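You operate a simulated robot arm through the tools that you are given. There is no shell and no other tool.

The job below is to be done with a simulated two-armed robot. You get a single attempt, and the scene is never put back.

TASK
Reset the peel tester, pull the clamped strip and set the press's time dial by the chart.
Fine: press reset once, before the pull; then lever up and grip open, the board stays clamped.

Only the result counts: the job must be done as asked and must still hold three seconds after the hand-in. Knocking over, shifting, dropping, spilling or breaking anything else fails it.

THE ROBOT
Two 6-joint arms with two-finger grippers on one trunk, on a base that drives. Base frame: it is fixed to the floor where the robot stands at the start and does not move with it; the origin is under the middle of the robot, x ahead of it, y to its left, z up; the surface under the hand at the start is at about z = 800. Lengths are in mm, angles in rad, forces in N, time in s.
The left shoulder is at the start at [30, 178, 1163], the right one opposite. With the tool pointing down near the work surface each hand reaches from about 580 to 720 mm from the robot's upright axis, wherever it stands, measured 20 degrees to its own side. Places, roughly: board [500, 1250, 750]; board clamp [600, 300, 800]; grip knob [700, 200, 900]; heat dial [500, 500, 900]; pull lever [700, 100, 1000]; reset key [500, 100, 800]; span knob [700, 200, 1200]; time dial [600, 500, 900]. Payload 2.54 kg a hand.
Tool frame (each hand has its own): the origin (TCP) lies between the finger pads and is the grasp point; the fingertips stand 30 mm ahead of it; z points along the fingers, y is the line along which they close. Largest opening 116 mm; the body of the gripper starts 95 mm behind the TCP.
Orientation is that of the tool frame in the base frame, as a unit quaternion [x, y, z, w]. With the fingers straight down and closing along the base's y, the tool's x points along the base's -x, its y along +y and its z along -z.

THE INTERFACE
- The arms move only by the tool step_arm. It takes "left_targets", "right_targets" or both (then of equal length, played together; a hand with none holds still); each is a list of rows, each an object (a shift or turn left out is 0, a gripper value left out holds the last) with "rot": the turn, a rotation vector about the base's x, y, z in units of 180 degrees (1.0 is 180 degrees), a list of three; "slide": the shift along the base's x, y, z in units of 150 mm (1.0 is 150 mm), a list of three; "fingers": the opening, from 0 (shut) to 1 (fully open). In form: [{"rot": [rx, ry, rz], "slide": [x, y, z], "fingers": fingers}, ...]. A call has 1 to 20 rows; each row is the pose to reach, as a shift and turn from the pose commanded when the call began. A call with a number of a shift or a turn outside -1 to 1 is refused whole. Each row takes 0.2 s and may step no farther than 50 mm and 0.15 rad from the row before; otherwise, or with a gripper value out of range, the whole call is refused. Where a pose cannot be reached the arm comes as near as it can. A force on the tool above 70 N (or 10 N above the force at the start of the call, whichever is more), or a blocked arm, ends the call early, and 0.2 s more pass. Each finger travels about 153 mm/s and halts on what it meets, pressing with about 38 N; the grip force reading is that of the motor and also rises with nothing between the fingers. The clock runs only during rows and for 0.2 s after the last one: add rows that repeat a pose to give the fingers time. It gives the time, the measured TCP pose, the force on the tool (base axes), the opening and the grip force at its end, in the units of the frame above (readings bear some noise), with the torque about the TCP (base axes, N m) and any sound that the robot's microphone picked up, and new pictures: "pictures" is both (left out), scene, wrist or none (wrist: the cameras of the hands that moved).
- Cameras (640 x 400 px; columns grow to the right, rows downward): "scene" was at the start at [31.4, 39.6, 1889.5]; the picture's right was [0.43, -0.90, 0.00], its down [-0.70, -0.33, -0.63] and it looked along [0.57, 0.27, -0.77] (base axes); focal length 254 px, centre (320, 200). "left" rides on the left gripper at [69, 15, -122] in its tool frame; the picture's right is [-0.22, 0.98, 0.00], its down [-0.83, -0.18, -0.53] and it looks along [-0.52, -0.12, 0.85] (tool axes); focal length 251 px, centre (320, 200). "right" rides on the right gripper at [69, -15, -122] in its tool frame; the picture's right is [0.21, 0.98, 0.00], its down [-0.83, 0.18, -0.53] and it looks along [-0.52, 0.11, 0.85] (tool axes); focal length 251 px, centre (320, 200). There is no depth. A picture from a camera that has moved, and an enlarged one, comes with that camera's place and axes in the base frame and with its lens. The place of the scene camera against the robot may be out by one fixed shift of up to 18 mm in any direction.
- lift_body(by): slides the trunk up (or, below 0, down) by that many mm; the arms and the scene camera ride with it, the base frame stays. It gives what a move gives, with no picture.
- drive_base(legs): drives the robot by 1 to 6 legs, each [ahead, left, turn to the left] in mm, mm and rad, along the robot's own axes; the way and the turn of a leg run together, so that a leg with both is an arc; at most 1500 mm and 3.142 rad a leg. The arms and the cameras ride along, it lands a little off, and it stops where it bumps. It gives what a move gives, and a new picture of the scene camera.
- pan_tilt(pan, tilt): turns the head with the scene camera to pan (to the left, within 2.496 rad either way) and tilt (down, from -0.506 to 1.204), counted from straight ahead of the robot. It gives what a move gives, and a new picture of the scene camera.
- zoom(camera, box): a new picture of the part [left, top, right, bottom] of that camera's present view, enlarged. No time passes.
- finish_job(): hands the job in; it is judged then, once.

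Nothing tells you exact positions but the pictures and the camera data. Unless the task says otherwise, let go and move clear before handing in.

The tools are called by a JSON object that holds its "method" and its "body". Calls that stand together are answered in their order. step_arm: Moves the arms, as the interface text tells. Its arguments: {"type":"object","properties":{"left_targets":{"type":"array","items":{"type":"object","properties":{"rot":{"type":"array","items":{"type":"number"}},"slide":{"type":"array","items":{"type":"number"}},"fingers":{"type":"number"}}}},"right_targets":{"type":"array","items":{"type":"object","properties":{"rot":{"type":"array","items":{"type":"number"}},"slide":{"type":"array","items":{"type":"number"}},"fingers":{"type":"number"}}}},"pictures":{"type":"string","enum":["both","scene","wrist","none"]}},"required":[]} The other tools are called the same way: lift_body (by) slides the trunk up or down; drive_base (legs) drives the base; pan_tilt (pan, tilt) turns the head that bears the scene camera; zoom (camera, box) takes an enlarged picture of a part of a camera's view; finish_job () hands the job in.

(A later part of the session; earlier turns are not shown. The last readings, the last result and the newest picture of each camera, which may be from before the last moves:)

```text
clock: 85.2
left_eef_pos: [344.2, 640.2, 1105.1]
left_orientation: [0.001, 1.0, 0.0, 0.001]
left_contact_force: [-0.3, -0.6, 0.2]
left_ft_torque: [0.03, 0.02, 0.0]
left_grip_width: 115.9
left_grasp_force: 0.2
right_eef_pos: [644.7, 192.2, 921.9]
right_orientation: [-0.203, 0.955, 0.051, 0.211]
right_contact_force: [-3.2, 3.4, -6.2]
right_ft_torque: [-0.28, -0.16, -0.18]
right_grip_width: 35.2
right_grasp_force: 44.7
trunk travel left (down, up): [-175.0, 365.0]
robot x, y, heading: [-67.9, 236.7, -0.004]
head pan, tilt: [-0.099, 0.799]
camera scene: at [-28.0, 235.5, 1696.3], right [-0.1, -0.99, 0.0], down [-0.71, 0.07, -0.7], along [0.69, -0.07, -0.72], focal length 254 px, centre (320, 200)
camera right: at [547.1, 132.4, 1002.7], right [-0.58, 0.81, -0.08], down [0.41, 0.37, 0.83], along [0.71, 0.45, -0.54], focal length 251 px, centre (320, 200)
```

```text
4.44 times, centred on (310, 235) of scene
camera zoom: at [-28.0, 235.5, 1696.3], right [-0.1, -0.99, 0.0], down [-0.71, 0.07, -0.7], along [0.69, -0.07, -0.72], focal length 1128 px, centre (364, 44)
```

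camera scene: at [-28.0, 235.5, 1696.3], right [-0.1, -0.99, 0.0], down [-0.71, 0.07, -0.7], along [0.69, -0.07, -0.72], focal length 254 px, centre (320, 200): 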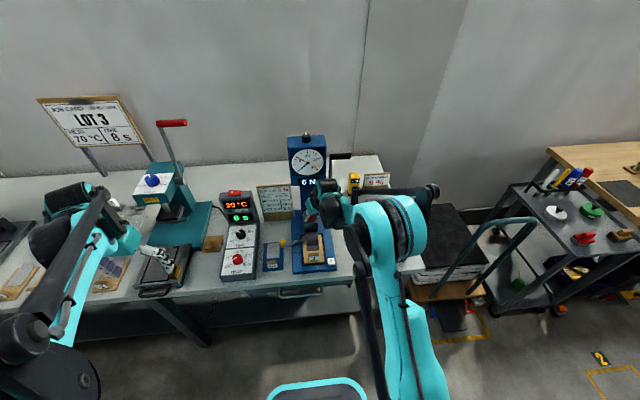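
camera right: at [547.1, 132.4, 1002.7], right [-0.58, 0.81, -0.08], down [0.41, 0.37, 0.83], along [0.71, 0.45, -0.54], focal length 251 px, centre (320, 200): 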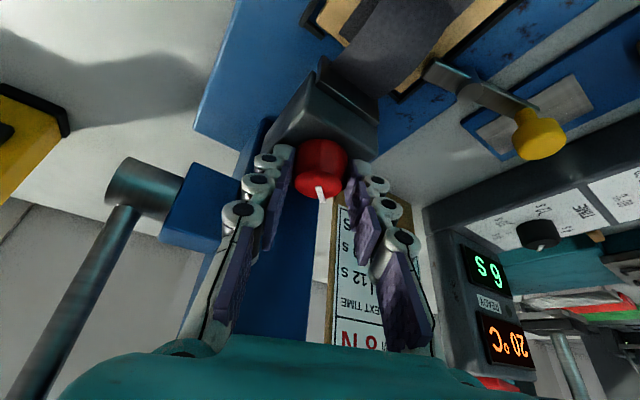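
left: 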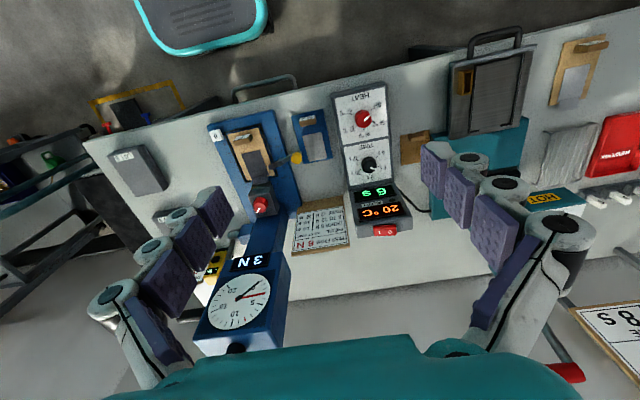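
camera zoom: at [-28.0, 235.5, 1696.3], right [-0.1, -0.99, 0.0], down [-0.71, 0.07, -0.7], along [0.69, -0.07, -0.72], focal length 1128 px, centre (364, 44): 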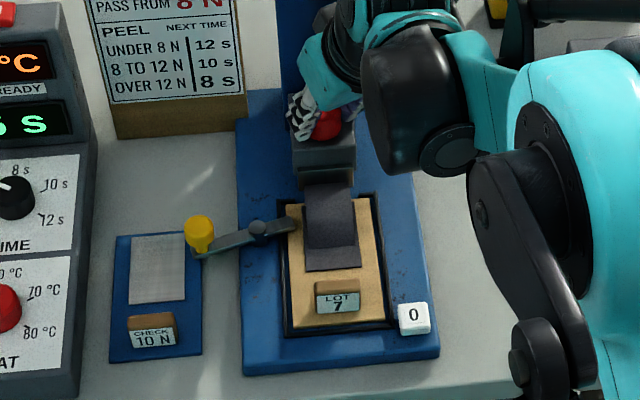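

The knob hit its end stop (it slipped in the grip after ~95°), and the strip now hangs free of the jaw, so the grip is open. I'll release and withdraw along the tool axis.

{"method": "step_arm", "body": {"right_targets": [{"rot": [0, 0, -0.02], "fingers": 0.2}, {"rot": [0, 0, -0.02], "fingers": 0.55}, {"rot": [0, 0, -0.02], "fingers": 0.55}, {"rot": [0, 0, -0.02], "slide": [-0.06, -0.03, 0.15], "fingers": 0.55}, {"rot": [0, 0, -0.02], "slide": [-0.13, -0.06, 0.3], "fingers": 0.55}, {"rot": [0, 0, -0.05], "slide": [-0.25, -0.08, 0.5]}, {"rot": [0, 0, -0.09], "slide": [-0.45, -0.1, 0.7]}, {"rot": [0, 0, -0.133], "slide": [-0.65, -0.1, 0.85]}, {"rot": [0, 0, -0.133], "slide": [-0.65, -0.1, 0.85]}], "pictures": "both"}}

{"method": "zoom", "body": {"camera": "right", "box": [220, 50, 420, 250]}}

{"method": "zoom", "body": {"camera": "scene", "box": [250, 130, 370, 280]}}

```text
clock: 87.2
left_eef_pos: [344.5, 639.4, 1105.9]
left_orientation: [0.002, 1.0, 0.0, 0.0]
left_contact_force: [0.0, 0.7, -0.6]
left_ft_torque: [-0.01, 0.04, -0.02]
left_grip_width: 116.2
left_grasp_force: 0.1
right_eef_pos: [546.2, 177.9, 1050.5]
right_orientation: [0.002, 0.976, 0.004, 0.216]
right_contact_force: [0.1, -0.7, -0.9]
right_ft_torque: [-0.03, 0.02, 0.01]
right_grip_width: 63.7
right_grasp_force: 0.1
trunk travel left (down, up): [-175.0, 365.0]
robot x, y, heading: [-76.1, 236.5, -0.004]
head pan, tilt: [-0.099, 0.799]
camera scene: at [-27.1, 234.8, 1696.3], right [-0.1, -0.99, 0.0], down [-0.71, 0.07, -0.7], along [0.69, -0.07, -0.72], focal length 254 px, centre (320, 200)
camera right: at [432.5, 161.4, 1132.0], right [-0.19, 0.98, -0.08], down [0.52, 0.17, 0.83], along [0.83, 0.12, -0.54], focal length 251 px, centre (320, 200)
```

scene: 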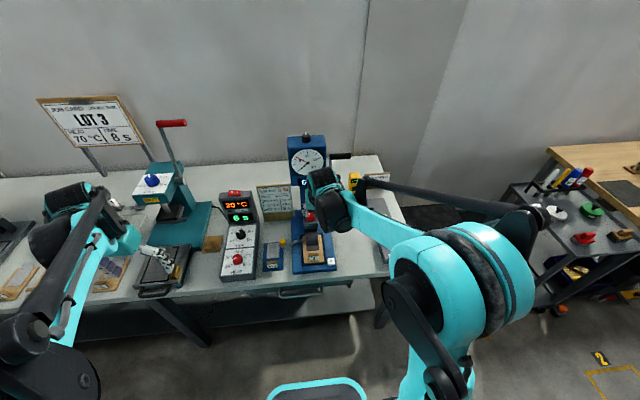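
right: 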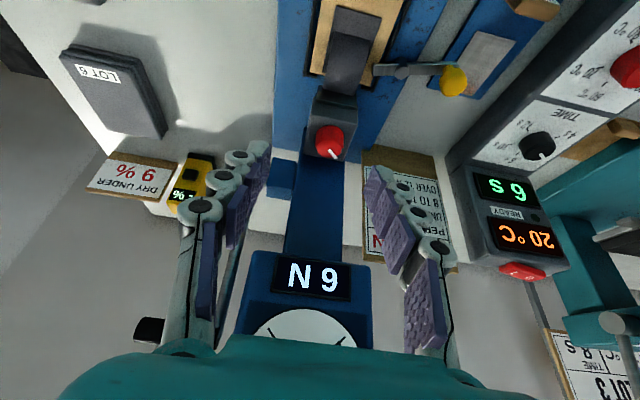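

```text
2.00 times, centred on (320, 150) of right
camera zoom: at [432.5, 161.4, 1132.0], right [-0.19, 0.98, -0.08], down [0.52, 0.17, 0.83], along [0.83, 0.12, -0.54], focal length 503 px, centre (320, 300)
```

zoom: 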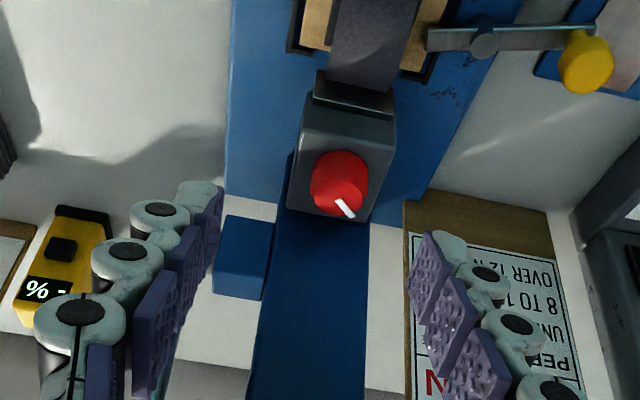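

```text
2.67 times, centred on (310, 205) of scene
camera zoom: at [-27.1, 234.8, 1696.3], right [-0.1, -0.99, 0.0], down [-0.71, 0.07, -0.7], along [0.69, -0.07, -0.72], focal length 677 px, centre (347, 187)
```

zoom: 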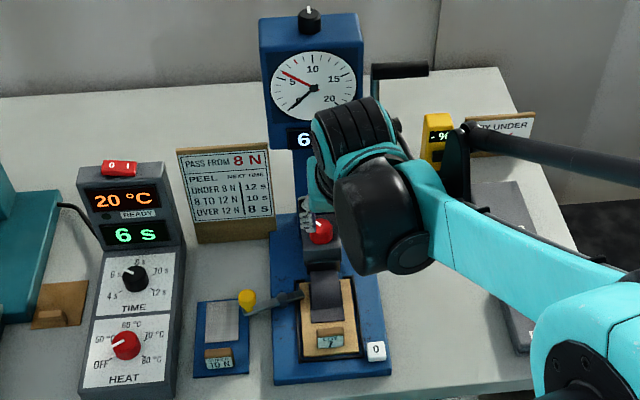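

I'll move the right hand off to the right and check the tester's jaw and board unobstructed.

{"method": "step_arm", "body": {"right_targets": [{"slide": [0, -0.2, 0.2]}, {"slide": [0, -0.5, 0.3]}, {"slide": [0, -0.8, 0.4]}, {"slide": [0, -1.0, 0.5]}, {"slide": [0, -1.0, 0.5]}], "pictures": "both"}}

{"method": "zoom", "body": {"camera": "scene", "box": [280, 180, 350, 280]}}

{"method": "zoom", "body": {"camera": "left", "box": [200, 160, 340, 300]}}

```text
clock: 88.4
left_eef_pos: [344.2, 641.2, 1106.4]
left_orientation: [0.001, 1.0, 0.0, 0.001]
left_contact_force: [-0.7, -0.1, -0.6]
left_ft_torque: [0.0, 0.01, 0.0]
left_grip_width: 116.0
left_grasp_force: 0.1
right_eef_pos: [545.7, 28.4, 1126.0]
right_orientation: [0.001, 0.976, 0.005, 0.216]
right_contact_force: [0.2, 0.5, 0.2]
right_ft_torque: [-0.02, 0.0, -0.02]
right_grip_width: 63.6
right_grasp_force: 0.1
trunk travel left (down, up): [-175.0, 365.0]
robot x, y, heading: [-65.5, 234.5, 0.002]
head pan, tilt: [-0.099, 0.799]
camera scene: at [-28.2, 235.5, 1696.3], right [-0.1, -0.99, 0.0], down [-0.71, 0.07, -0.7], along [0.69, -0.07, -0.72], focal length 254 px, centre (320, 200)
camera right: at [432.2, 12.8, 1206.5], right [-0.2, 0.98, -0.08], down [0.52, 0.17, 0.84], along [0.83, 0.12, -0.54], focal length 251 px, centre (320, 200)
```

scene: 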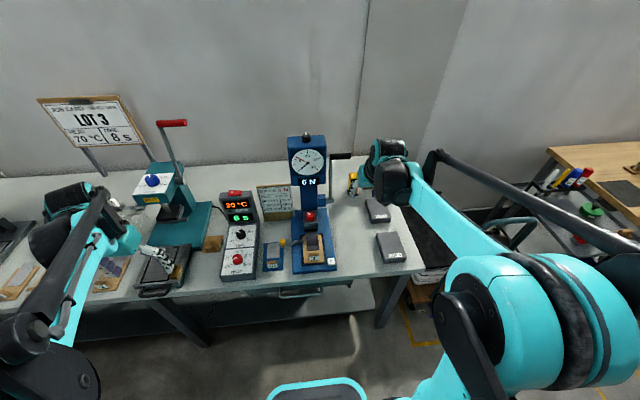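
right: 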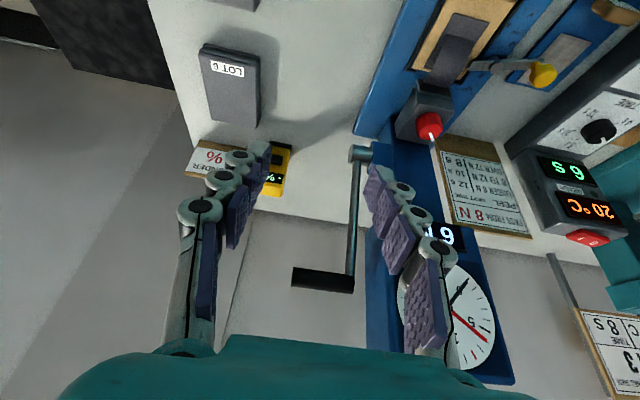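

```text
4.00 times, centred on (315, 230) of scene
camera zoom: at [-28.2, 235.5, 1696.3], right [-0.1, -0.99, 0.0], down [-0.71, 0.07, -0.7], along [0.69, -0.07, -0.72], focal length 1015 px, centre (340, 80)
```

zoom: 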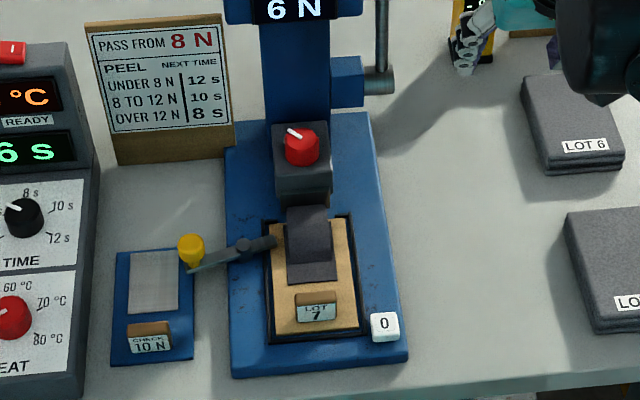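

```text
2.86 times, centred on (270, 230) of left
camera zoom: at [275.8, 655.1, 1227.3], right [0.22, 0.98, 0.0], down [0.82, -0.18, 0.54], along [0.52, -0.12, -0.84], focal length 718 px, centre (463, 114)
```

zoom: 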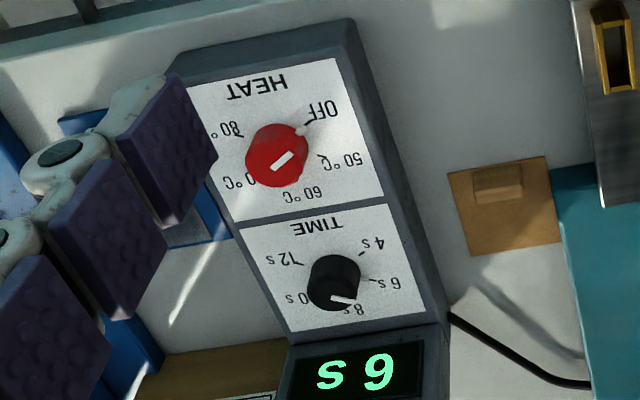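

The strip is clear of the open jaw, the board is still clamped, and the lever is up at 6 N. Now for the time dial (needs 12 s): I'll drive 60 mm forward and bring the left hand over the dial.

{"method": "drive_base", "body": {"legs": [[60, 0, 0]]}}

{"method": "step_arm", "body": {"left_targets": [{"slide": [0.2, -0.2, 0]}, {"slide": [0.4, -0.4, 0]}, {"slide": [0.6, -0.6, 0]}, {"slide": [0.8, -0.8, -0.1]}, {"slide": [0.8, -1.0, -0.2]}, {"slide": [0.8, -1.0, -0.2], "fingers": 0.6}], "pictures": "both"}}

{"method": "zoom", "body": {"camera": "left", "box": [220, 60, 420, 220]}}

{"method": "zoom", "body": {"camera": "scene", "box": [190, 170, 290, 290]}}

```text
clock: 89.4
left_eef_pos: [406.3, 639.9, 1105.2]
left_orientation: [0.002, 1.0, -0.001, 0.001]
left_contact_force: [0.9, 0.9, -0.6]
left_ft_torque: [0.04, 0.07, 0.03]
left_grip_width: 115.8
left_grasp_force: 0.1
right_eef_pos: [609.1, 26.9, 1124.7]
right_orientation: [0.001, 0.977, 0.005, 0.215]
right_contact_force: [1.1, 0.1, -0.1]
right_ft_torque: [0.0, 0.06, -0.01]
right_grip_width: 63.8
right_grasp_force: 0.0
trunk travel left (down, up): [-175.0, 365.0]
robot x, y, heading: [-12.2, 236.4, -0.003]
head pan, tilt: [-0.099, 0.799]
camera scene: at [34.5, 234.9, 1696.2], right [-0.1, -0.99, 0.0], down [-0.71, 0.07, -0.7], along [0.69, -0.07, -0.72], focal length 254 px, centre (320, 200)
```

scene: 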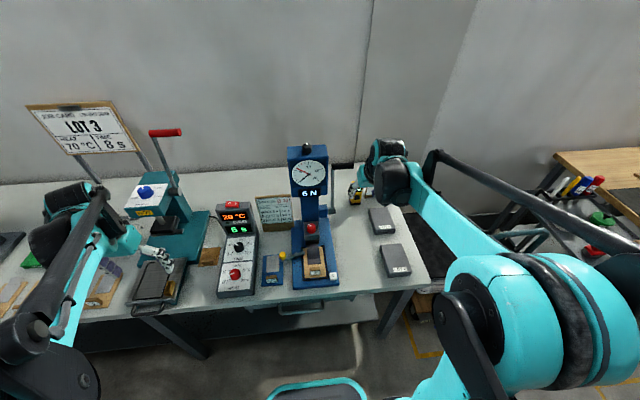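

```text
clock: 90.8
left_eef_pos: [524.0, 488.6, 1076.9]
left_orientation: [0.002, 1.0, 0.0, 0.001]
left_contact_force: [0.4, 0.1, -1.0]
left_ft_torque: [-0.02, 0.02, -0.01]
left_grip_width: 69.4
left_grasp_force: 0.1
right_eef_pos: [605.6, 28.2, 1125.6]
right_orientation: [0.0, 0.976, 0.006, 0.216]
right_contact_force: [0.4, 1.9, -0.9]
right_ft_torque: [-0.02, 0.0, 0.0]
right_grip_width: 64.0
right_grasp_force: 0.0
trunk travel left (down, up): [-175.0, 365.0]
robot x, y, heading: [-10.8, 234.9, -0.005]
head pan, tilt: [-0.099, 0.799]
camera scene: at [32.3, 235.5, 1696.3], right [-0.1, -0.99, 0.0], down [-0.71, 0.07, -0.7], along [0.69, -0.07, -0.72], focal length 254 px, centre (320, 200)
camera left: at [455.5, 503.2, 1197.8], right [0.22, 0.98, 0.0], down [0.82, -0.18, 0.53], along [0.52, -0.12, -0.84], focal length 251 px, centre (320, 200)
```

scene: 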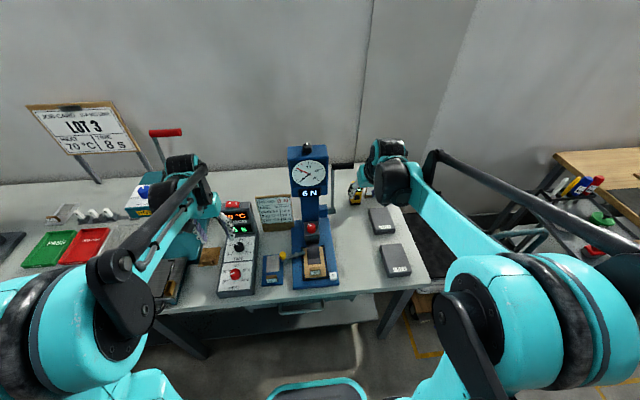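
left: 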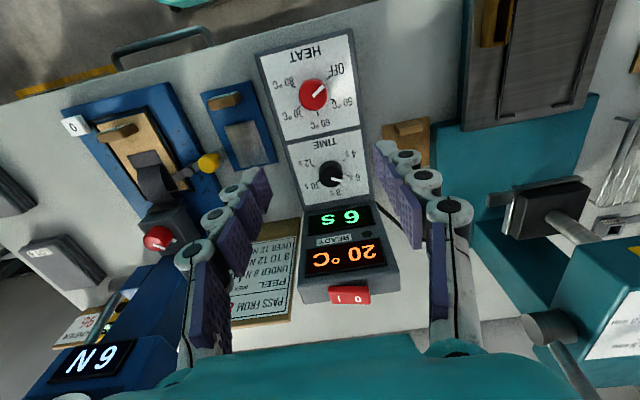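

```text
2.50 times, centred on (320, 140) of left
camera zoom: at [455.5, 503.2, 1197.8], right [0.22, 0.98, 0.0], down [0.82, -0.18, 0.53], along [0.52, -0.12, -0.84], focal length 629 px, centre (320, 350)
```

zoom: 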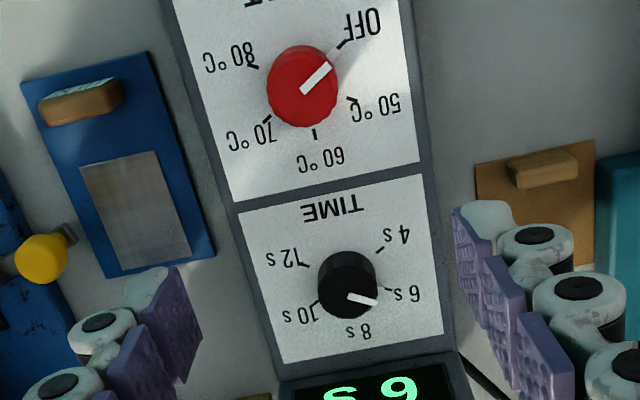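

```text
3.33 times, centred on (240, 230) of scene
camera zoom: at [32.3, 235.5, 1696.3], right [-0.1, -0.99, 0.0], down [-0.71, 0.07, -0.7], along [0.69, -0.07, -0.72], focal length 846 px, centre (587, 100)
```

zoom: 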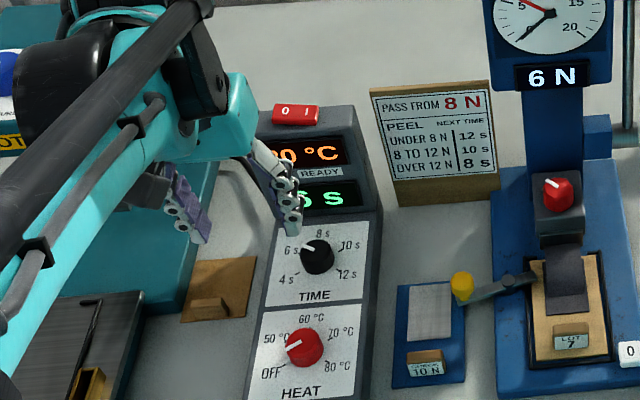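

The time dial has five marks (4–12 s, ~60° apart, clockwise rising), its pointer is at 6 s, and its centre is ≈[626,481]. I'll bring the left hand above it for a precise look.

{"method": "step_arm", "body": {"left_targets": [{"slide": [0.2, -0.015, -0.2]}, {"slide": [0.4, -0.03, -0.4]}, {"slide": [0.55, -0.045, -0.6]}, {"slide": [0.673, -0.05, -0.78]}, {"slide": [0.673, -0.05, -0.78]}], "pictures": "wrist"}}

{"method": "zoom", "body": {"camera": "left", "box": [220, 60, 420, 220]}}

```text
clock: 92.0
left_eef_pos: [626.8, 479.6, 959.3]
left_orientation: [0.002, 1.0, 0.0, 0.001]
left_contact_force: [-0.3, 0.8, 1.0]
left_ft_torque: [-0.03, -0.01, -0.04]
left_grip_width: 69.5
left_grasp_force: 0.1
right_eef_pos: [607.1, 27.0, 1125.0]
right_orientation: [0.001, 0.976, 0.006, 0.217]
right_contact_force: [-0.4, 0.1, 0.4]
right_ft_torque: [-0.03, 0.02, 0.03]
right_grip_width: 63.9
right_grasp_force: 0.1
trunk travel left (down, up): [-175.0, 365.0]
robot x, y, heading: [-12.6, 237.8, -0.003]
head pan, tilt: [-0.099, 0.799]
camera left: at [558.3, 494.6, 1081.4], right [0.22, 0.98, 0.0], down [0.82, -0.19, 0.54], along [0.52, -0.12, -0.84], focal length 251 px, centre (320, 200)
```

left: 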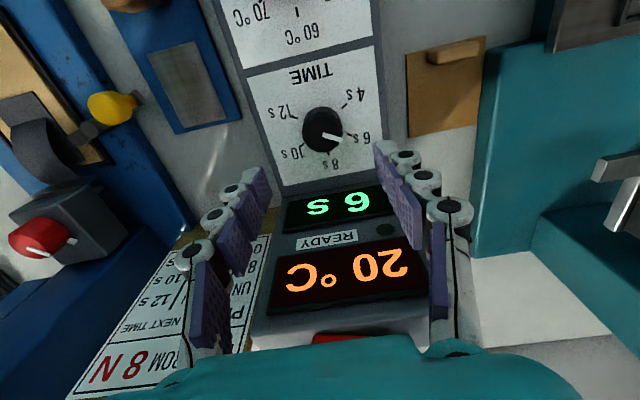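

```text
2.50 times, centred on (320, 140) of left
camera zoom: at [558.3, 494.6, 1081.4], right [0.22, 0.98, 0.0], down [0.82, -0.19, 0.54], along [0.52, -0.12, -0.84], focal length 629 px, centre (320, 350)
```

zoom: 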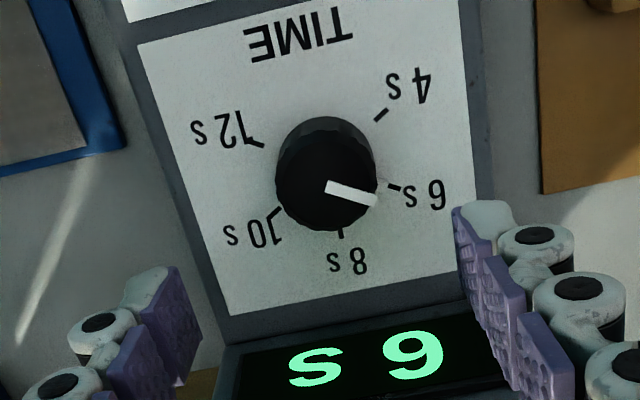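

The dial's base is at z≈849 and its top ≈866, ~34 mm wide, centred ≈[624,482]. I'll pre-turn the left hand +80° and lower it around the knob for the clockwise turn.

{"method": "step_arm", "body": {"left_targets": [{"rot": [0, 0, 0.0444]}, {"rot": [0, 0, 0.0889], "slide": [-0.005, 0.005, 0]}, {"rot": [0, 0, 0.1333], "slide": [-0.01, 0.01, 0]}, {"rot": [0, 0, 0.1778], "slide": [-0.017, 0.013, 0]}, {"rot": [0, 0, 0.2222], "slide": [-0.017, 0.013, 0]}, {"rot": [0, 0, 0.2667], "slide": [-0.017, 0.013, 0]}, {"rot": [0, 0, 0.3111], "slide": [-0.017, 0.013, 0]}, {"rot": [0, 0, 0.3556], "slide": [-0.017, 0.013, 0]}, {"rot": [0, 0, 0.4], "slide": [-0.017, 0.013, 0]}, {"rot": [0, 0, 0.4444], "slide": [-0.017, 0.013, 0]}, {"rot": [0, 0, 0.4444], "slide": [-0.017, 0.013, -0.2]}, {"rot": [0, 0, 0.4444], "slide": [-0.017, 0.013, -0.4]}, {"rot": [0, 0, 0.4444], "slide": [-0.017, 0.013, -0.4]}], "pictures": "both"}}

{"method": "zoom", "body": {"camera": "left", "box": [220, 100, 420, 260]}}

{"method": "zoom", "body": {"camera": "scene", "box": [190, 170, 290, 290]}}

```text
clock: 94.8
left_eef_pos: [622.6, 486.0, 898.0]
left_orientation: [-0.642, 0.767, 0.0, 0.0]
left_contact_force: [-0.3, -0.4, 0.7]
left_ft_torque: [-0.01, 0.0, -0.01]
left_grip_width: 69.8
left_grasp_force: 0.1
right_eef_pos: [605.1, 28.5, 1125.6]
right_orientation: [0.001, 0.976, 0.005, 0.218]
right_contact_force: [-0.5, 0.5, 0.2]
right_ft_torque: [0.0, -0.01, -0.04]
right_grip_width: 63.8
right_grasp_force: 0.0
trunk travel left (down, up): [-175.0, 365.0]
robot x, y, heading: [-9.2, 238.0, -0.002]
head pan, tilt: [-0.099, 0.799]
camera scene: at [31.3, 234.7, 1696.4], right [-0.1, -0.99, 0.0], down [-0.71, 0.07, -0.7], along [0.69, -0.07, -0.72], focal length 254 px, centre (320, 200)
camera left: at [597.3, 418.9, 1020.1], right [-0.92, 0.39, 0.0], down [0.33, 0.78, 0.54], along [0.21, 0.49, -0.84], focal length 251 px, centre (320, 200)
```

scene: 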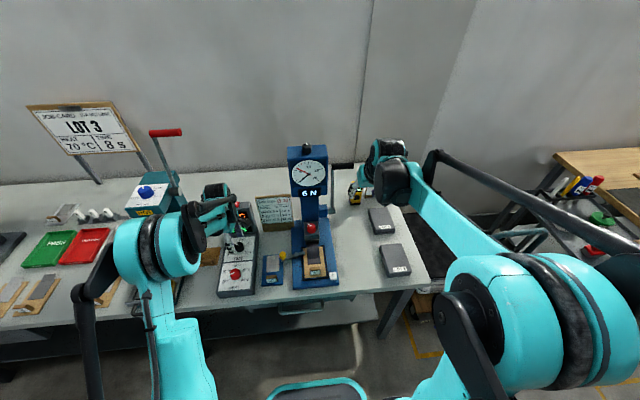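
left: 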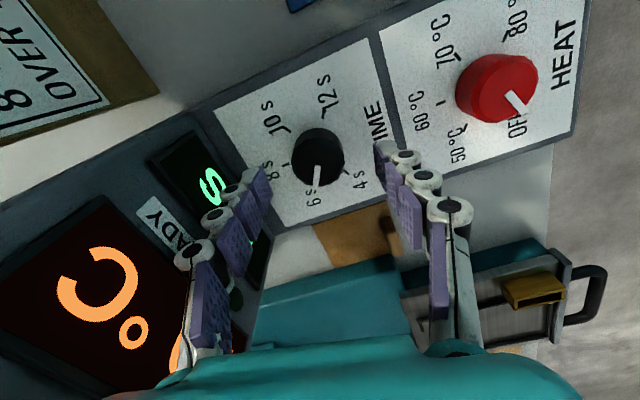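

```text
2.50 times, centred on (320, 180) of left
camera zoom: at [597.3, 418.9, 1020.1], right [-0.92, 0.39, 0.0], down [0.33, 0.78, 0.54], along [0.21, 0.49, -0.84], focal length 629 px, centre (320, 250)
```

zoom: 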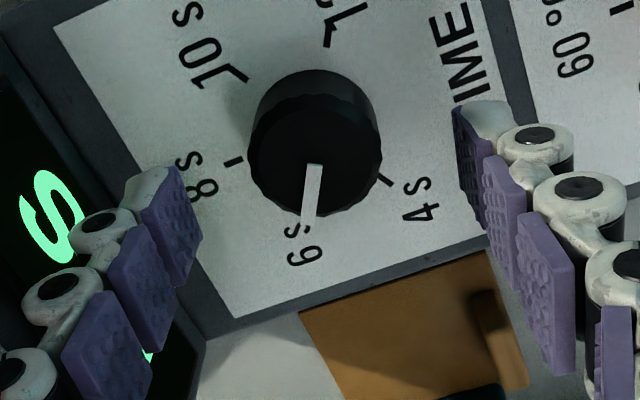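

```text
3.33 times, centred on (240, 230) of scene
camera zoom: at [31.3, 234.7, 1696.4], right [-0.1, -0.99, 0.0], down [-0.71, 0.07, -0.7], along [0.69, -0.07, -0.72], focal length 846 px, centre (587, 100)
```

zoom: 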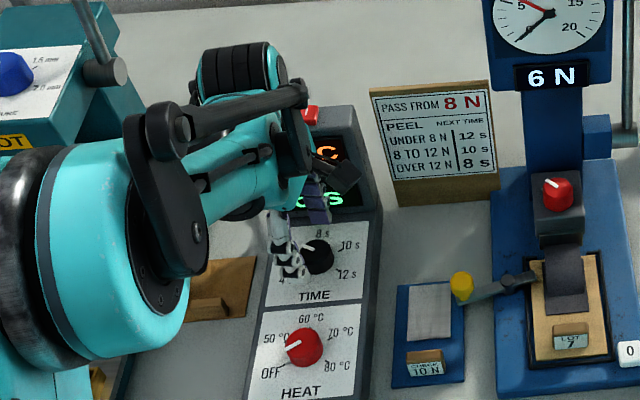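

The fingers straddle the dial. I'll correct by a few millimetres, lower to just above the panel, and grip.

{"method": "step_arm", "body": {"left_targets": [{"slide": [0.013, -0.027, 0]}, {"slide": [0.013, -0.027, -0.04]}, {"slide": [0.013, -0.027, -0.08]}, {"slide": [0.013, -0.027, -0.093]}, {"slide": [0.013, -0.027, -0.093]}], "pictures": "wrist"}}

{"method": "zoom", "body": {"camera": "left", "box": [220, 100, 420, 260]}}

```text
clock: 96.0
left_eef_pos: [624.5, 481.0, 885.5]
left_orientation: [-0.641, 0.768, 0.001, 0.0]
left_contact_force: [-0.4, 0.1, 0.6]
left_ft_torque: [-0.05, -0.01, -0.01]
left_grip_width: 69.8
left_grasp_force: 0.0
right_eef_pos: [605.6, 28.0, 1126.0]
right_orientation: [0.001, 0.976, 0.005, 0.217]
right_contact_force: [-0.6, 0.3, 0.1]
right_ft_torque: [0.01, 0.02, 0.0]
right_grip_width: 63.9
right_grasp_force: 0.0
trunk travel left (down, up): [-175.0, 365.0]
robot x, y, heading: [-6.2, 235.8, -0.0]
head pan, tilt: [-0.099, 0.799]
camera left: at [598.0, 414.2, 1006.7], right [-0.92, 0.39, 0.0], down [0.33, 0.78, 0.54], along [0.21, 0.49, -0.84], focal length 251 px, centre (320, 200)
```

left: 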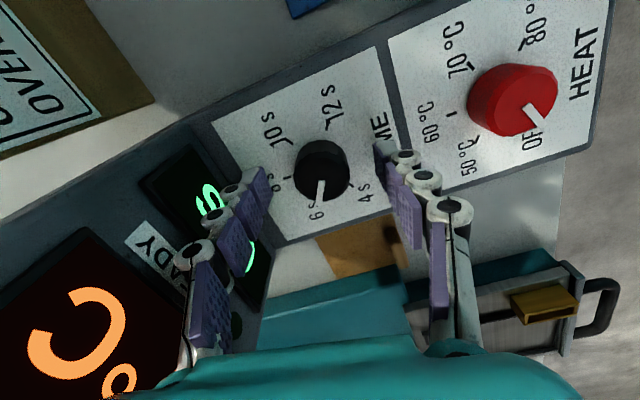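

```text
2.50 times, centred on (320, 180) of left
camera zoom: at [598.0, 414.2, 1006.7], right [-0.92, 0.39, 0.0], down [0.33, 0.78, 0.54], along [0.21, 0.49, -0.84], focal length 629 px, centre (320, 250)
```

zoom: 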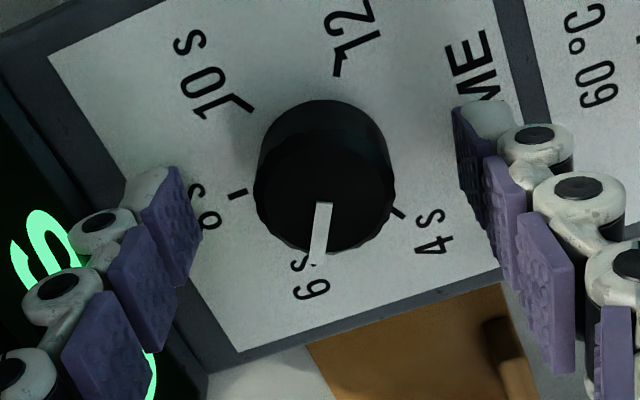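

{"method": "step_arm", "body": {"left_targets": [{"slide": [0.007, 0.003, 0], "fingers": 0.4}, {"slide": [0.007, 0.003, 0], "fingers": 0.2}, {"slide": [0.007, 0.003, 0], "fingers": 0.2}, {"slide": [0.007, 0.003, 0], "fingers": 0.2}], "pictures": "wrist"}}

{"method": "zoom", "body": {"camera": "left", "box": [220, 100, 420, 260]}}

```text
clock: 97.0
left_eef_pos: [624.4, 480.7, 885.6]
left_orientation: [-0.641, 0.767, 0.001, 0.0]
left_contact_force: [-18.4, -0.1, -12.5]
left_ft_torque: [0.14, 0.62, 0.05]
left_grip_width: 35.0
left_grasp_force: 45.0
right_eef_pos: [603.5, 28.7, 1125.5]
right_orientation: [0.0, 0.976, 0.005, 0.217]
right_contact_force: [-0.3, -0.5, 1.8]
right_ft_torque: [0.0, -0.01, 0.0]
right_grip_width: 64.0
right_grasp_force: 0.0
trunk travel left (down, up): [-175.0, 365.0]
robot x, y, heading: [-10.0, 234.4, -0.002]
head pan, tilt: [-0.099, 0.799]
camera left: at [597.7, 414.7, 1006.7], right [-0.92, 0.39, 0.0], down [0.33, 0.78, 0.53], along [0.2, 0.49, -0.85], focal length 251 px, centre (320, 200)
```

left: 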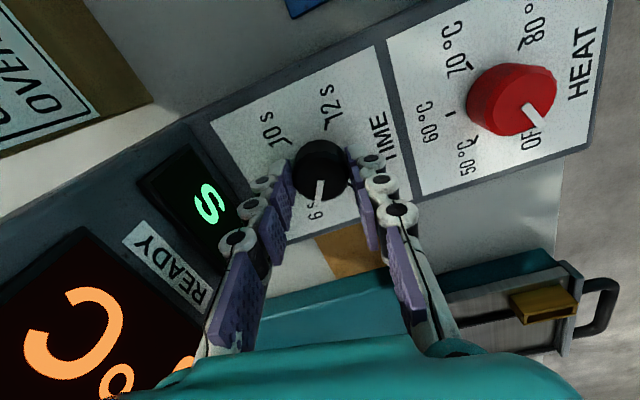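

```text
2.50 times, centred on (320, 180) of left
camera zoom: at [597.7, 414.7, 1006.7], right [-0.92, 0.39, 0.0], down [0.33, 0.78, 0.53], along [0.2, 0.49, -0.85], focal length 629 px, centre (320, 250)
```

zoom: 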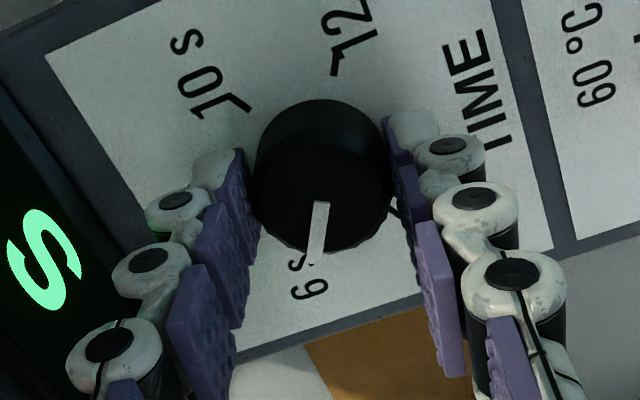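

Gripped, but with some sideways load. I'll ease the hand 2 mm toward −x to centre it, then check the force.

{"method": "step_arm", "body": {"left_targets": [{"slide": [-0.015, 0, -0.004]}, {"slide": [-0.015, 0, -0.004]}], "pictures": "none"}}

```text
clock: 97.6
left_eef_pos: [623.6, 482.5, 885.5]
left_orientation: [-0.64, 0.768, 0.0, 0.001]
left_contact_force: [0.9, 2.1, 3.6]
left_ft_torque: [-0.98, 0.15, 0.02]
left_grip_width: 35.2
left_grasp_force: 44.5
right_eef_pos: [606.7, 27.4, 1126.5]
right_orientation: [0.0, 0.976, 0.005, 0.217]
right_contact_force: [0.1, -0.7, -0.1]
right_ft_torque: [0.01, -0.01, 0.03]
right_grip_width: 63.5
right_grasp_force: 0.1
trunk travel left (down, up): [-175.0, 365.0]
robot x, y, heading: [-9.0, 239.6, -0.003]
head pan, tilt: [-0.099, 0.799]
```

{"method": "step_arm", "body": {"left_targets": [{"rot": [0, 0, -0.0222]}, {"rot": [0, 0, -0.0444]}, {"rot": [0, 0, -0.0667]}, {"rot": [0, 0, -0.0889]}, {"rot": [0, 0, -0.1111]}, {"rot": [0, 0, -0.1333]}, {"rot": [0, 0, -0.1556]}, {"rot": [0, 0, -0.1778]}, {"rot": [0, 0, -0.2]}, {"rot": [0, 0, -0.2222]}, {"rot": [0, 0, -0.2444]}, {"rot": [0, 0, -0.2667]}, {"rot": [0, 0, -0.2667]}], "pictures": "both"}}

{"method": "zoom", "body": {"camera": "left", "box": [220, 100, 420, 260]}}

{"method": "zoom", "body": {"camera": "scene", "box": [190, 170, 290, 290]}}

```text
clock: 100.4
left_eef_pos: [622.2, 483.3, 884.5]
left_orientation: [-0.273, 0.962, 0.0, 0.001]
left_contact_force: [5.3, 10.7, 16.5]
left_ft_torque: [0.47, -0.45, 0.0]
left_grip_width: 35.3
left_grasp_force: 44.9
right_eef_pos: [605.3, 28.2, 1124.8]
right_orientation: [0.0, 0.976, 0.006, 0.218]
right_contact_force: [-0.1, -0.3, -0.4]
right_ft_torque: [0.0, 0.02, 0.0]
right_grip_width: 63.9
right_grasp_force: 0.1
trunk travel left (down, up): [-175.0, 365.0]
robot x, y, heading: [-13.0, 236.4, -0.006]
head pan, tilt: [-0.099, 0.799]
camera scene: at [30.4, 235.5, 1696.4], right [-0.1, -0.99, 0.0], down [-0.71, 0.07, -0.7], along [0.69, -0.07, -0.72], focal length 254 px, centre (320, 200)
camera left: at [556.3, 457.5, 1006.5], right [-0.33, 0.94, 0.0], down [0.8, 0.28, 0.54], along [0.51, 0.18, -0.84], focal length 251 px, centre (320, 200)
```

scene: 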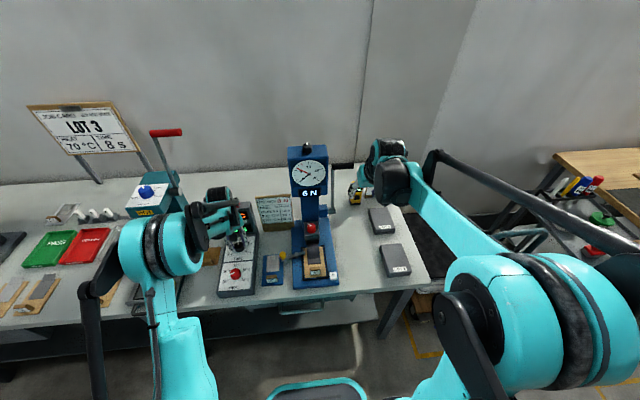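
left: 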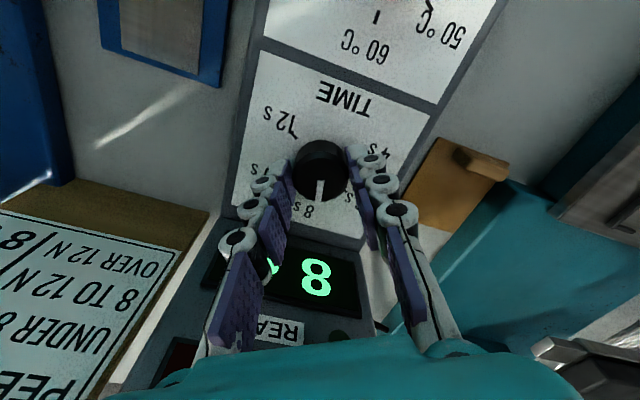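

```text
2.50 times, centred on (320, 180) of left
camera zoom: at [556.3, 457.5, 1006.5], right [-0.33, 0.94, 0.0], down [0.8, 0.28, 0.54], along [0.51, 0.18, -0.84], focal length 629 px, centre (320, 250)
```

zoom: 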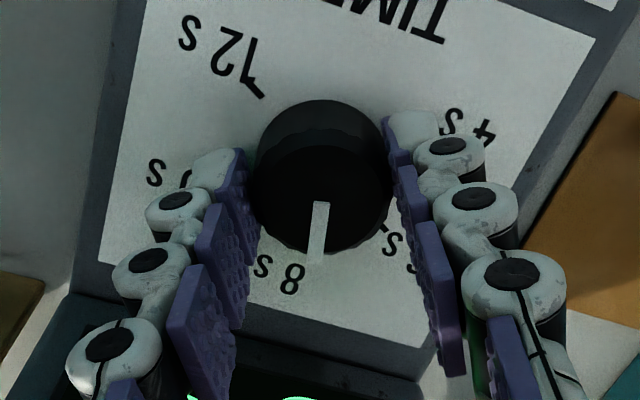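

```text
3.33 times, centred on (240, 230) of scene
camera zoom: at [30.4, 235.5, 1696.4], right [-0.1, -0.99, 0.0], down [-0.71, 0.07, -0.7], along [0.69, -0.07, -0.72], focal length 846 px, centre (587, 100)
```

zoom: 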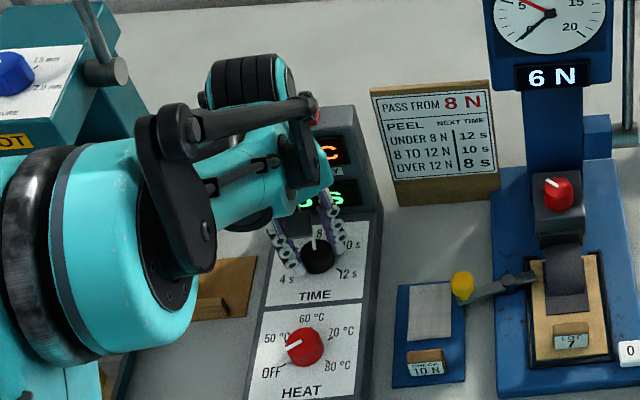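

The display moved to 8 s as the dial turned with the hand. I'll ease the load slightly and keep turning clockwise.

{"method": "step_arm", "body": {"left_targets": [{"rot": [0, 0, -0.0222], "slide": [0.004, 0.008, 0.007]}, {"rot": [0, 0, -0.0444], "slide": [0.004, 0.008, 0.007]}, {"rot": [0, 0, -0.0667], "slide": [0.004, 0.008, 0.007]}, {"rot": [0, 0, -0.0889], "slide": [0.004, 0.008, 0.007]}, {"rot": [0, 0, -0.1111], "slide": [0.004, 0.008, 0.007]}, {"rot": [0, 0, -0.1333], "slide": [0.004, 0.008, 0.007]}, {"rot": [0, 0, -0.1556], "slide": [0.004, 0.008, 0.007]}, {"rot": [0, 0, -0.1778], "slide": [0.004, 0.008, 0.007]}, {"rot": [0, 0, -0.2], "slide": [0.004, 0.008, 0.007]}, {"rot": [0, 0, -0.2222], "slide": [0.004, 0.008, 0.007]}, {"rot": [0, 0, -0.2444], "slide": [0.004, 0.008, 0.007]}, {"rot": [0, 0, -0.2667], "slide": [0.004, 0.008, 0.007]}, {"rot": [0, 0, -0.2889], "slide": [0.004, 0.008, 0.007]}, {"rot": [0, 0, -0.3111], "slide": [0.004, 0.008, 0.007]}, {"rot": [0, 0, -0.3333], "slide": [0.004, 0.008, 0.007]}, {"rot": [0, 0, -0.3333], "slide": [0.004, 0.008, 0.007]}], "pictures": "both"}}

{"method": "zoom", "body": {"camera": "left", "box": [220, 100, 420, 260]}}

{"method": "zoom", "body": {"camera": "scene", "box": [190, 170, 290, 290]}}

```text
clock: 103.8
left_eef_pos: [624.0, 483.2, 885.3]
left_orientation: [0.245, 0.969, -0.001, 0.0]
left_contact_force: [-19.5, 11.5, -16.7]
left_ft_torque: [0.67, 1.01, 0.01]
left_grip_width: 35.1
left_grasp_force: 45.1
right_eef_pos: [605.6, 29.8, 1126.2]
right_orientation: [0.001, 0.976, 0.004, 0.217]
right_contact_force: [-0.8, 0.0, -0.5]
right_ft_torque: [0.03, 0.02, -0.01]
right_grip_width: 63.8
right_grasp_force: 0.0
trunk travel left (down, up): [-175.0, 365.0]
robot x, y, heading: [-8.2, 236.0, -0.005]
head pan, tilt: [-0.099, 0.799]
camera scene: at [30.8, 237.1, 1696.3], right [-0.1, -0.99, 0.0], down [-0.71, 0.07, -0.7], along [0.69, -0.07, -0.72], focal length 254 px, centre (320, 200)
camera left: at [570.5, 528.8, 1007.1], right [0.65, 0.76, 0.0], down [0.64, -0.55, 0.54], along [0.41, -0.35, -0.84], focal length 251 px, centre (320, 200)
```

scene: 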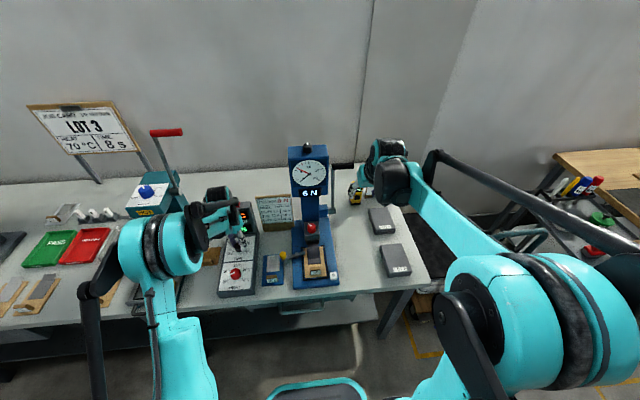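
left: 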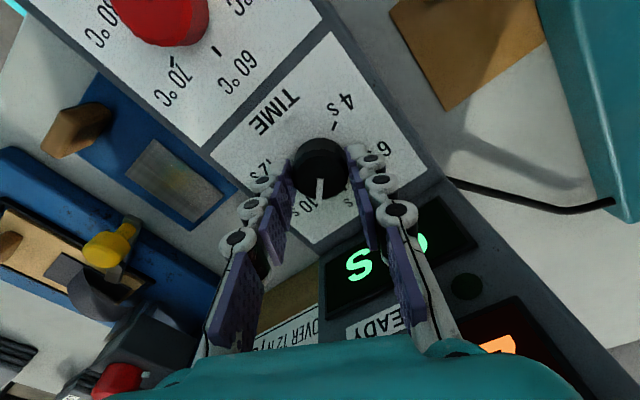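

```text
2.50 times, centred on (320, 180) of left
camera zoom: at [570.5, 528.8, 1007.1], right [0.65, 0.76, 0.0], down [0.64, -0.55, 0.54], along [0.41, -0.35, -0.84], focal length 629 px, centre (320, 250)
```

zoom: 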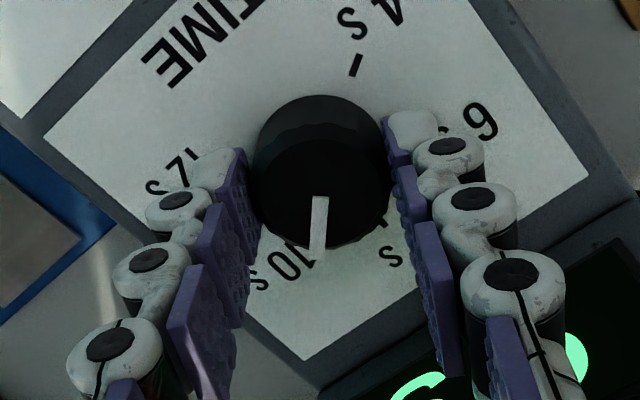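

```text
3.33 times, centred on (240, 230) of scene
camera zoom: at [30.8, 237.1, 1696.3], right [-0.1, -0.99, 0.0], down [-0.71, 0.07, -0.7], along [0.69, -0.07, -0.72], focal length 846 px, centre (587, 100)
```

zoom: 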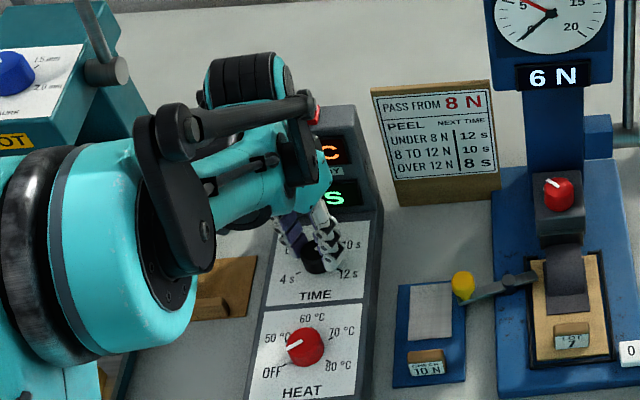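

The pointer is near 10 s. I'll trim the side load and turn on toward 12 s.

{"method": "step_arm", "body": {"left_targets": [{"rot": [0, 0, -0.0222], "slide": [-0.005, 0.003, -0.004]}, {"rot": [0, 0, -0.0444], "slide": [-0.005, 0.003, -0.004]}, {"rot": [0, 0, -0.0667], "slide": [-0.005, 0.003, -0.004]}, {"rot": [0, 0, -0.0889], "slide": [-0.005, 0.003, -0.004]}, {"rot": [0, 0, -0.1111], "slide": [-0.005, 0.003, -0.004]}, {"rot": [0, 0, -0.1333], "slide": [-0.005, 0.003, -0.004]}, {"rot": [0, 0, -0.1556], "slide": [-0.005, 0.003, -0.004]}, {"rot": [0, 0, -0.1778], "slide": [-0.005, 0.003, -0.004]}, {"rot": [0, 0, -0.2], "slide": [-0.005, 0.003, -0.004]}, {"rot": [0, 0, -0.2222], "slide": [-0.005, 0.003, -0.004]}, {"rot": [0, 0, -0.2444], "slide": [-0.005, 0.003, -0.004]}, {"rot": [0, 0, -0.2667], "slide": [-0.005, 0.003, -0.004]}, {"rot": [0, 0, -0.2667], "slide": [-0.005, 0.003, -0.004]}], "pictures": "both"}}

{"method": "zoom", "body": {"camera": "left", "box": [220, 100, 420, 260]}}

{"method": "zoom", "body": {"camera": "scene", "box": [190, 170, 290, 290]}}

```text
clock: 106.6
left_eef_pos: [624.0, 484.1, 885.4]
left_orientation: [0.618, 0.786, 0.001, 0.001]
left_contact_force: [24.2, 19.4, 28.4]
left_ft_torque: [0.71, -0.68, 0.02]
left_grip_width: 34.9
left_grasp_force: 45.3
right_eef_pos: [605.8, 29.4, 1126.3]
right_orientation: [0.0, 0.976, 0.005, 0.218]
right_contact_force: [0.1, 1.0, -0.4]
right_ft_torque: [0.0, 0.04, 0.01]
right_grip_width: 63.9
right_grasp_force: 0.0
trunk travel left (down, up): [-175.0, 365.0]
robot x, y, heading: [-8.6, 235.1, 0.001]
head pan, tilt: [-0.099, 0.799]
camera scene: at [31.6, 236.3, 1696.4], right [-0.1, -0.99, 0.0], down [-0.71, 0.07, -0.7], along [0.69, -0.07, -0.72], focal length 254 px, centre (320, 200)
camera left: at [622.6, 553.3, 1006.5], right [1.0, 0.02, 0.0], down [0.02, -0.84, 0.53], along [0.02, -0.53, -0.84], focal length 251 px, centre (320, 200)
```

scene: 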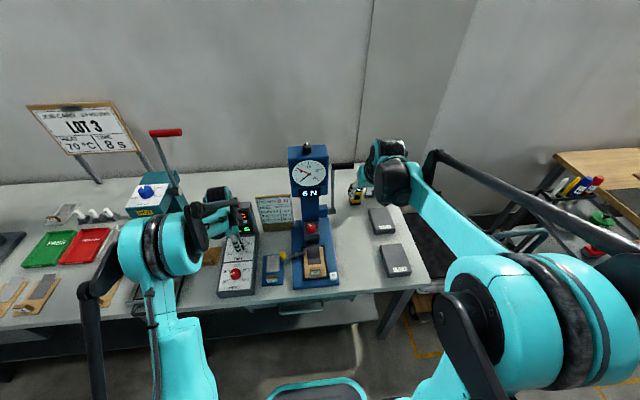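
left: 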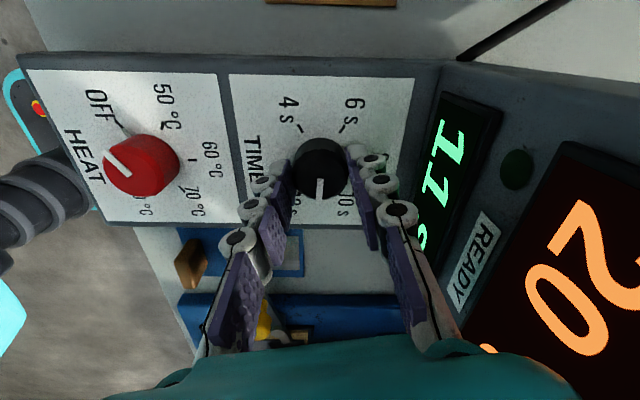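

```text
2.50 times, centred on (320, 180) of left
camera zoom: at [622.6, 553.3, 1006.5], right [1.0, 0.02, 0.0], down [0.02, -0.84, 0.53], along [0.02, -0.53, -0.84], focal length 629 px, centre (320, 250)
```

zoom: 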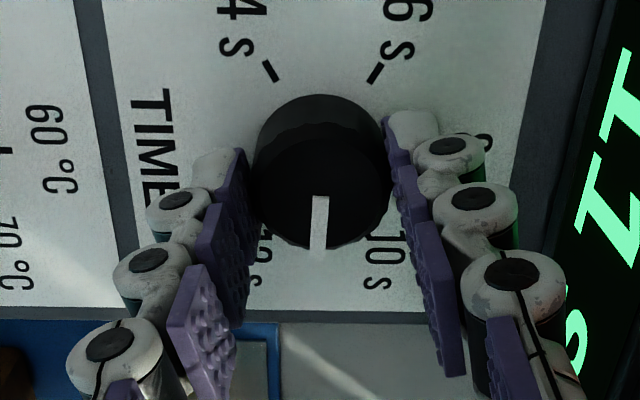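

```text
3.33 times, centred on (240, 230) of scene
camera zoom: at [31.6, 236.3, 1696.4], right [-0.1, -0.99, 0.0], down [-0.71, 0.07, -0.7], along [0.69, -0.07, -0.72], focal length 846 px, centre (587, 100)
```

zoom: 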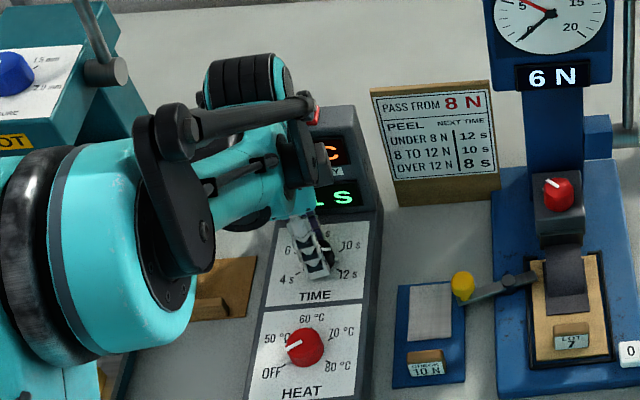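

The display shows 11 s, so the marks are 60° apart and 30° more is needed. I'll ease the load and turn further in small steps.

{"method": "step_arm", "body": {"left_targets": [{"slide": [0.005, 0.004, 0.005]}, {"rot": [0, 0, -0.0222], "slide": [0.006, 0.005, 0.006]}, {"rot": [0, 0, -0.0444], "slide": [0.006, 0.005, 0.006]}, {"rot": [0, 0, -0.0667], "slide": [0.006, 0.005, 0.006]}, {"rot": [0, 0, -0.0889], "slide": [0.006, 0.005, 0.006]}, {"rot": [0, 0, -0.1111], "slide": [0.006, 0.005, 0.006]}, {"rot": [0, 0, -0.1333], "slide": [0.006, 0.005, 0.006]}, {"rot": [0, 0, -0.1333], "slide": [0.006, 0.005, 0.006]}], "pictures": "wrist"}}

{"method": "zoom", "body": {"camera": "left", "box": [220, 100, 420, 260]}}

```text
clock: 108.4
left_eef_pos: [625.1, 483.8, 885.6]
left_orientation: [0.768, 0.64, -0.001, 0.0]
left_contact_force: [-0.6, 5.2, -10.1]
left_ft_torque: [1.09, -0.16, -0.06]
left_grip_width: 34.8
left_grasp_force: 45.3
right_eef_pos: [606.7, 28.1, 1125.0]
right_orientation: [0.0, 0.976, 0.006, 0.216]
right_contact_force: [-0.1, 0.8, 0.4]
right_ft_torque: [0.02, -0.02, -0.01]
right_grip_width: 63.8
right_grasp_force: 0.1
trunk travel left (down, up): [-175.0, 365.0]
robot x, y, heading: [-10.5, 236.1, -0.002]
head pan, tilt: [-0.099, 0.799]
camera left: at [652.8, 548.1, 1006.3], right [0.92, -0.39, 0.0], down [-0.33, -0.78, 0.54], along [-0.21, -0.49, -0.84], focal length 251 px, centre (320, 200)
```

left: 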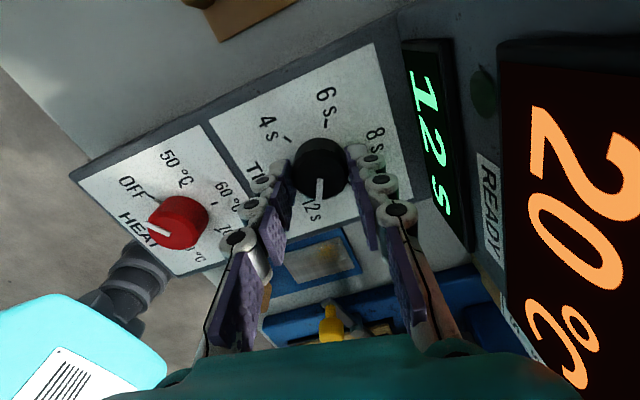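

```text
2.50 times, centred on (320, 180) of left
camera zoom: at [652.8, 548.1, 1006.3], right [0.92, -0.39, 0.0], down [-0.33, -0.78, 0.54], along [-0.21, -0.49, -0.84], focal length 629 px, centre (320, 250)
```

zoom: 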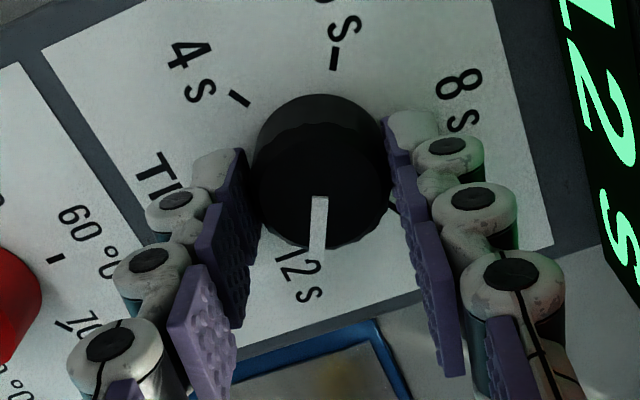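

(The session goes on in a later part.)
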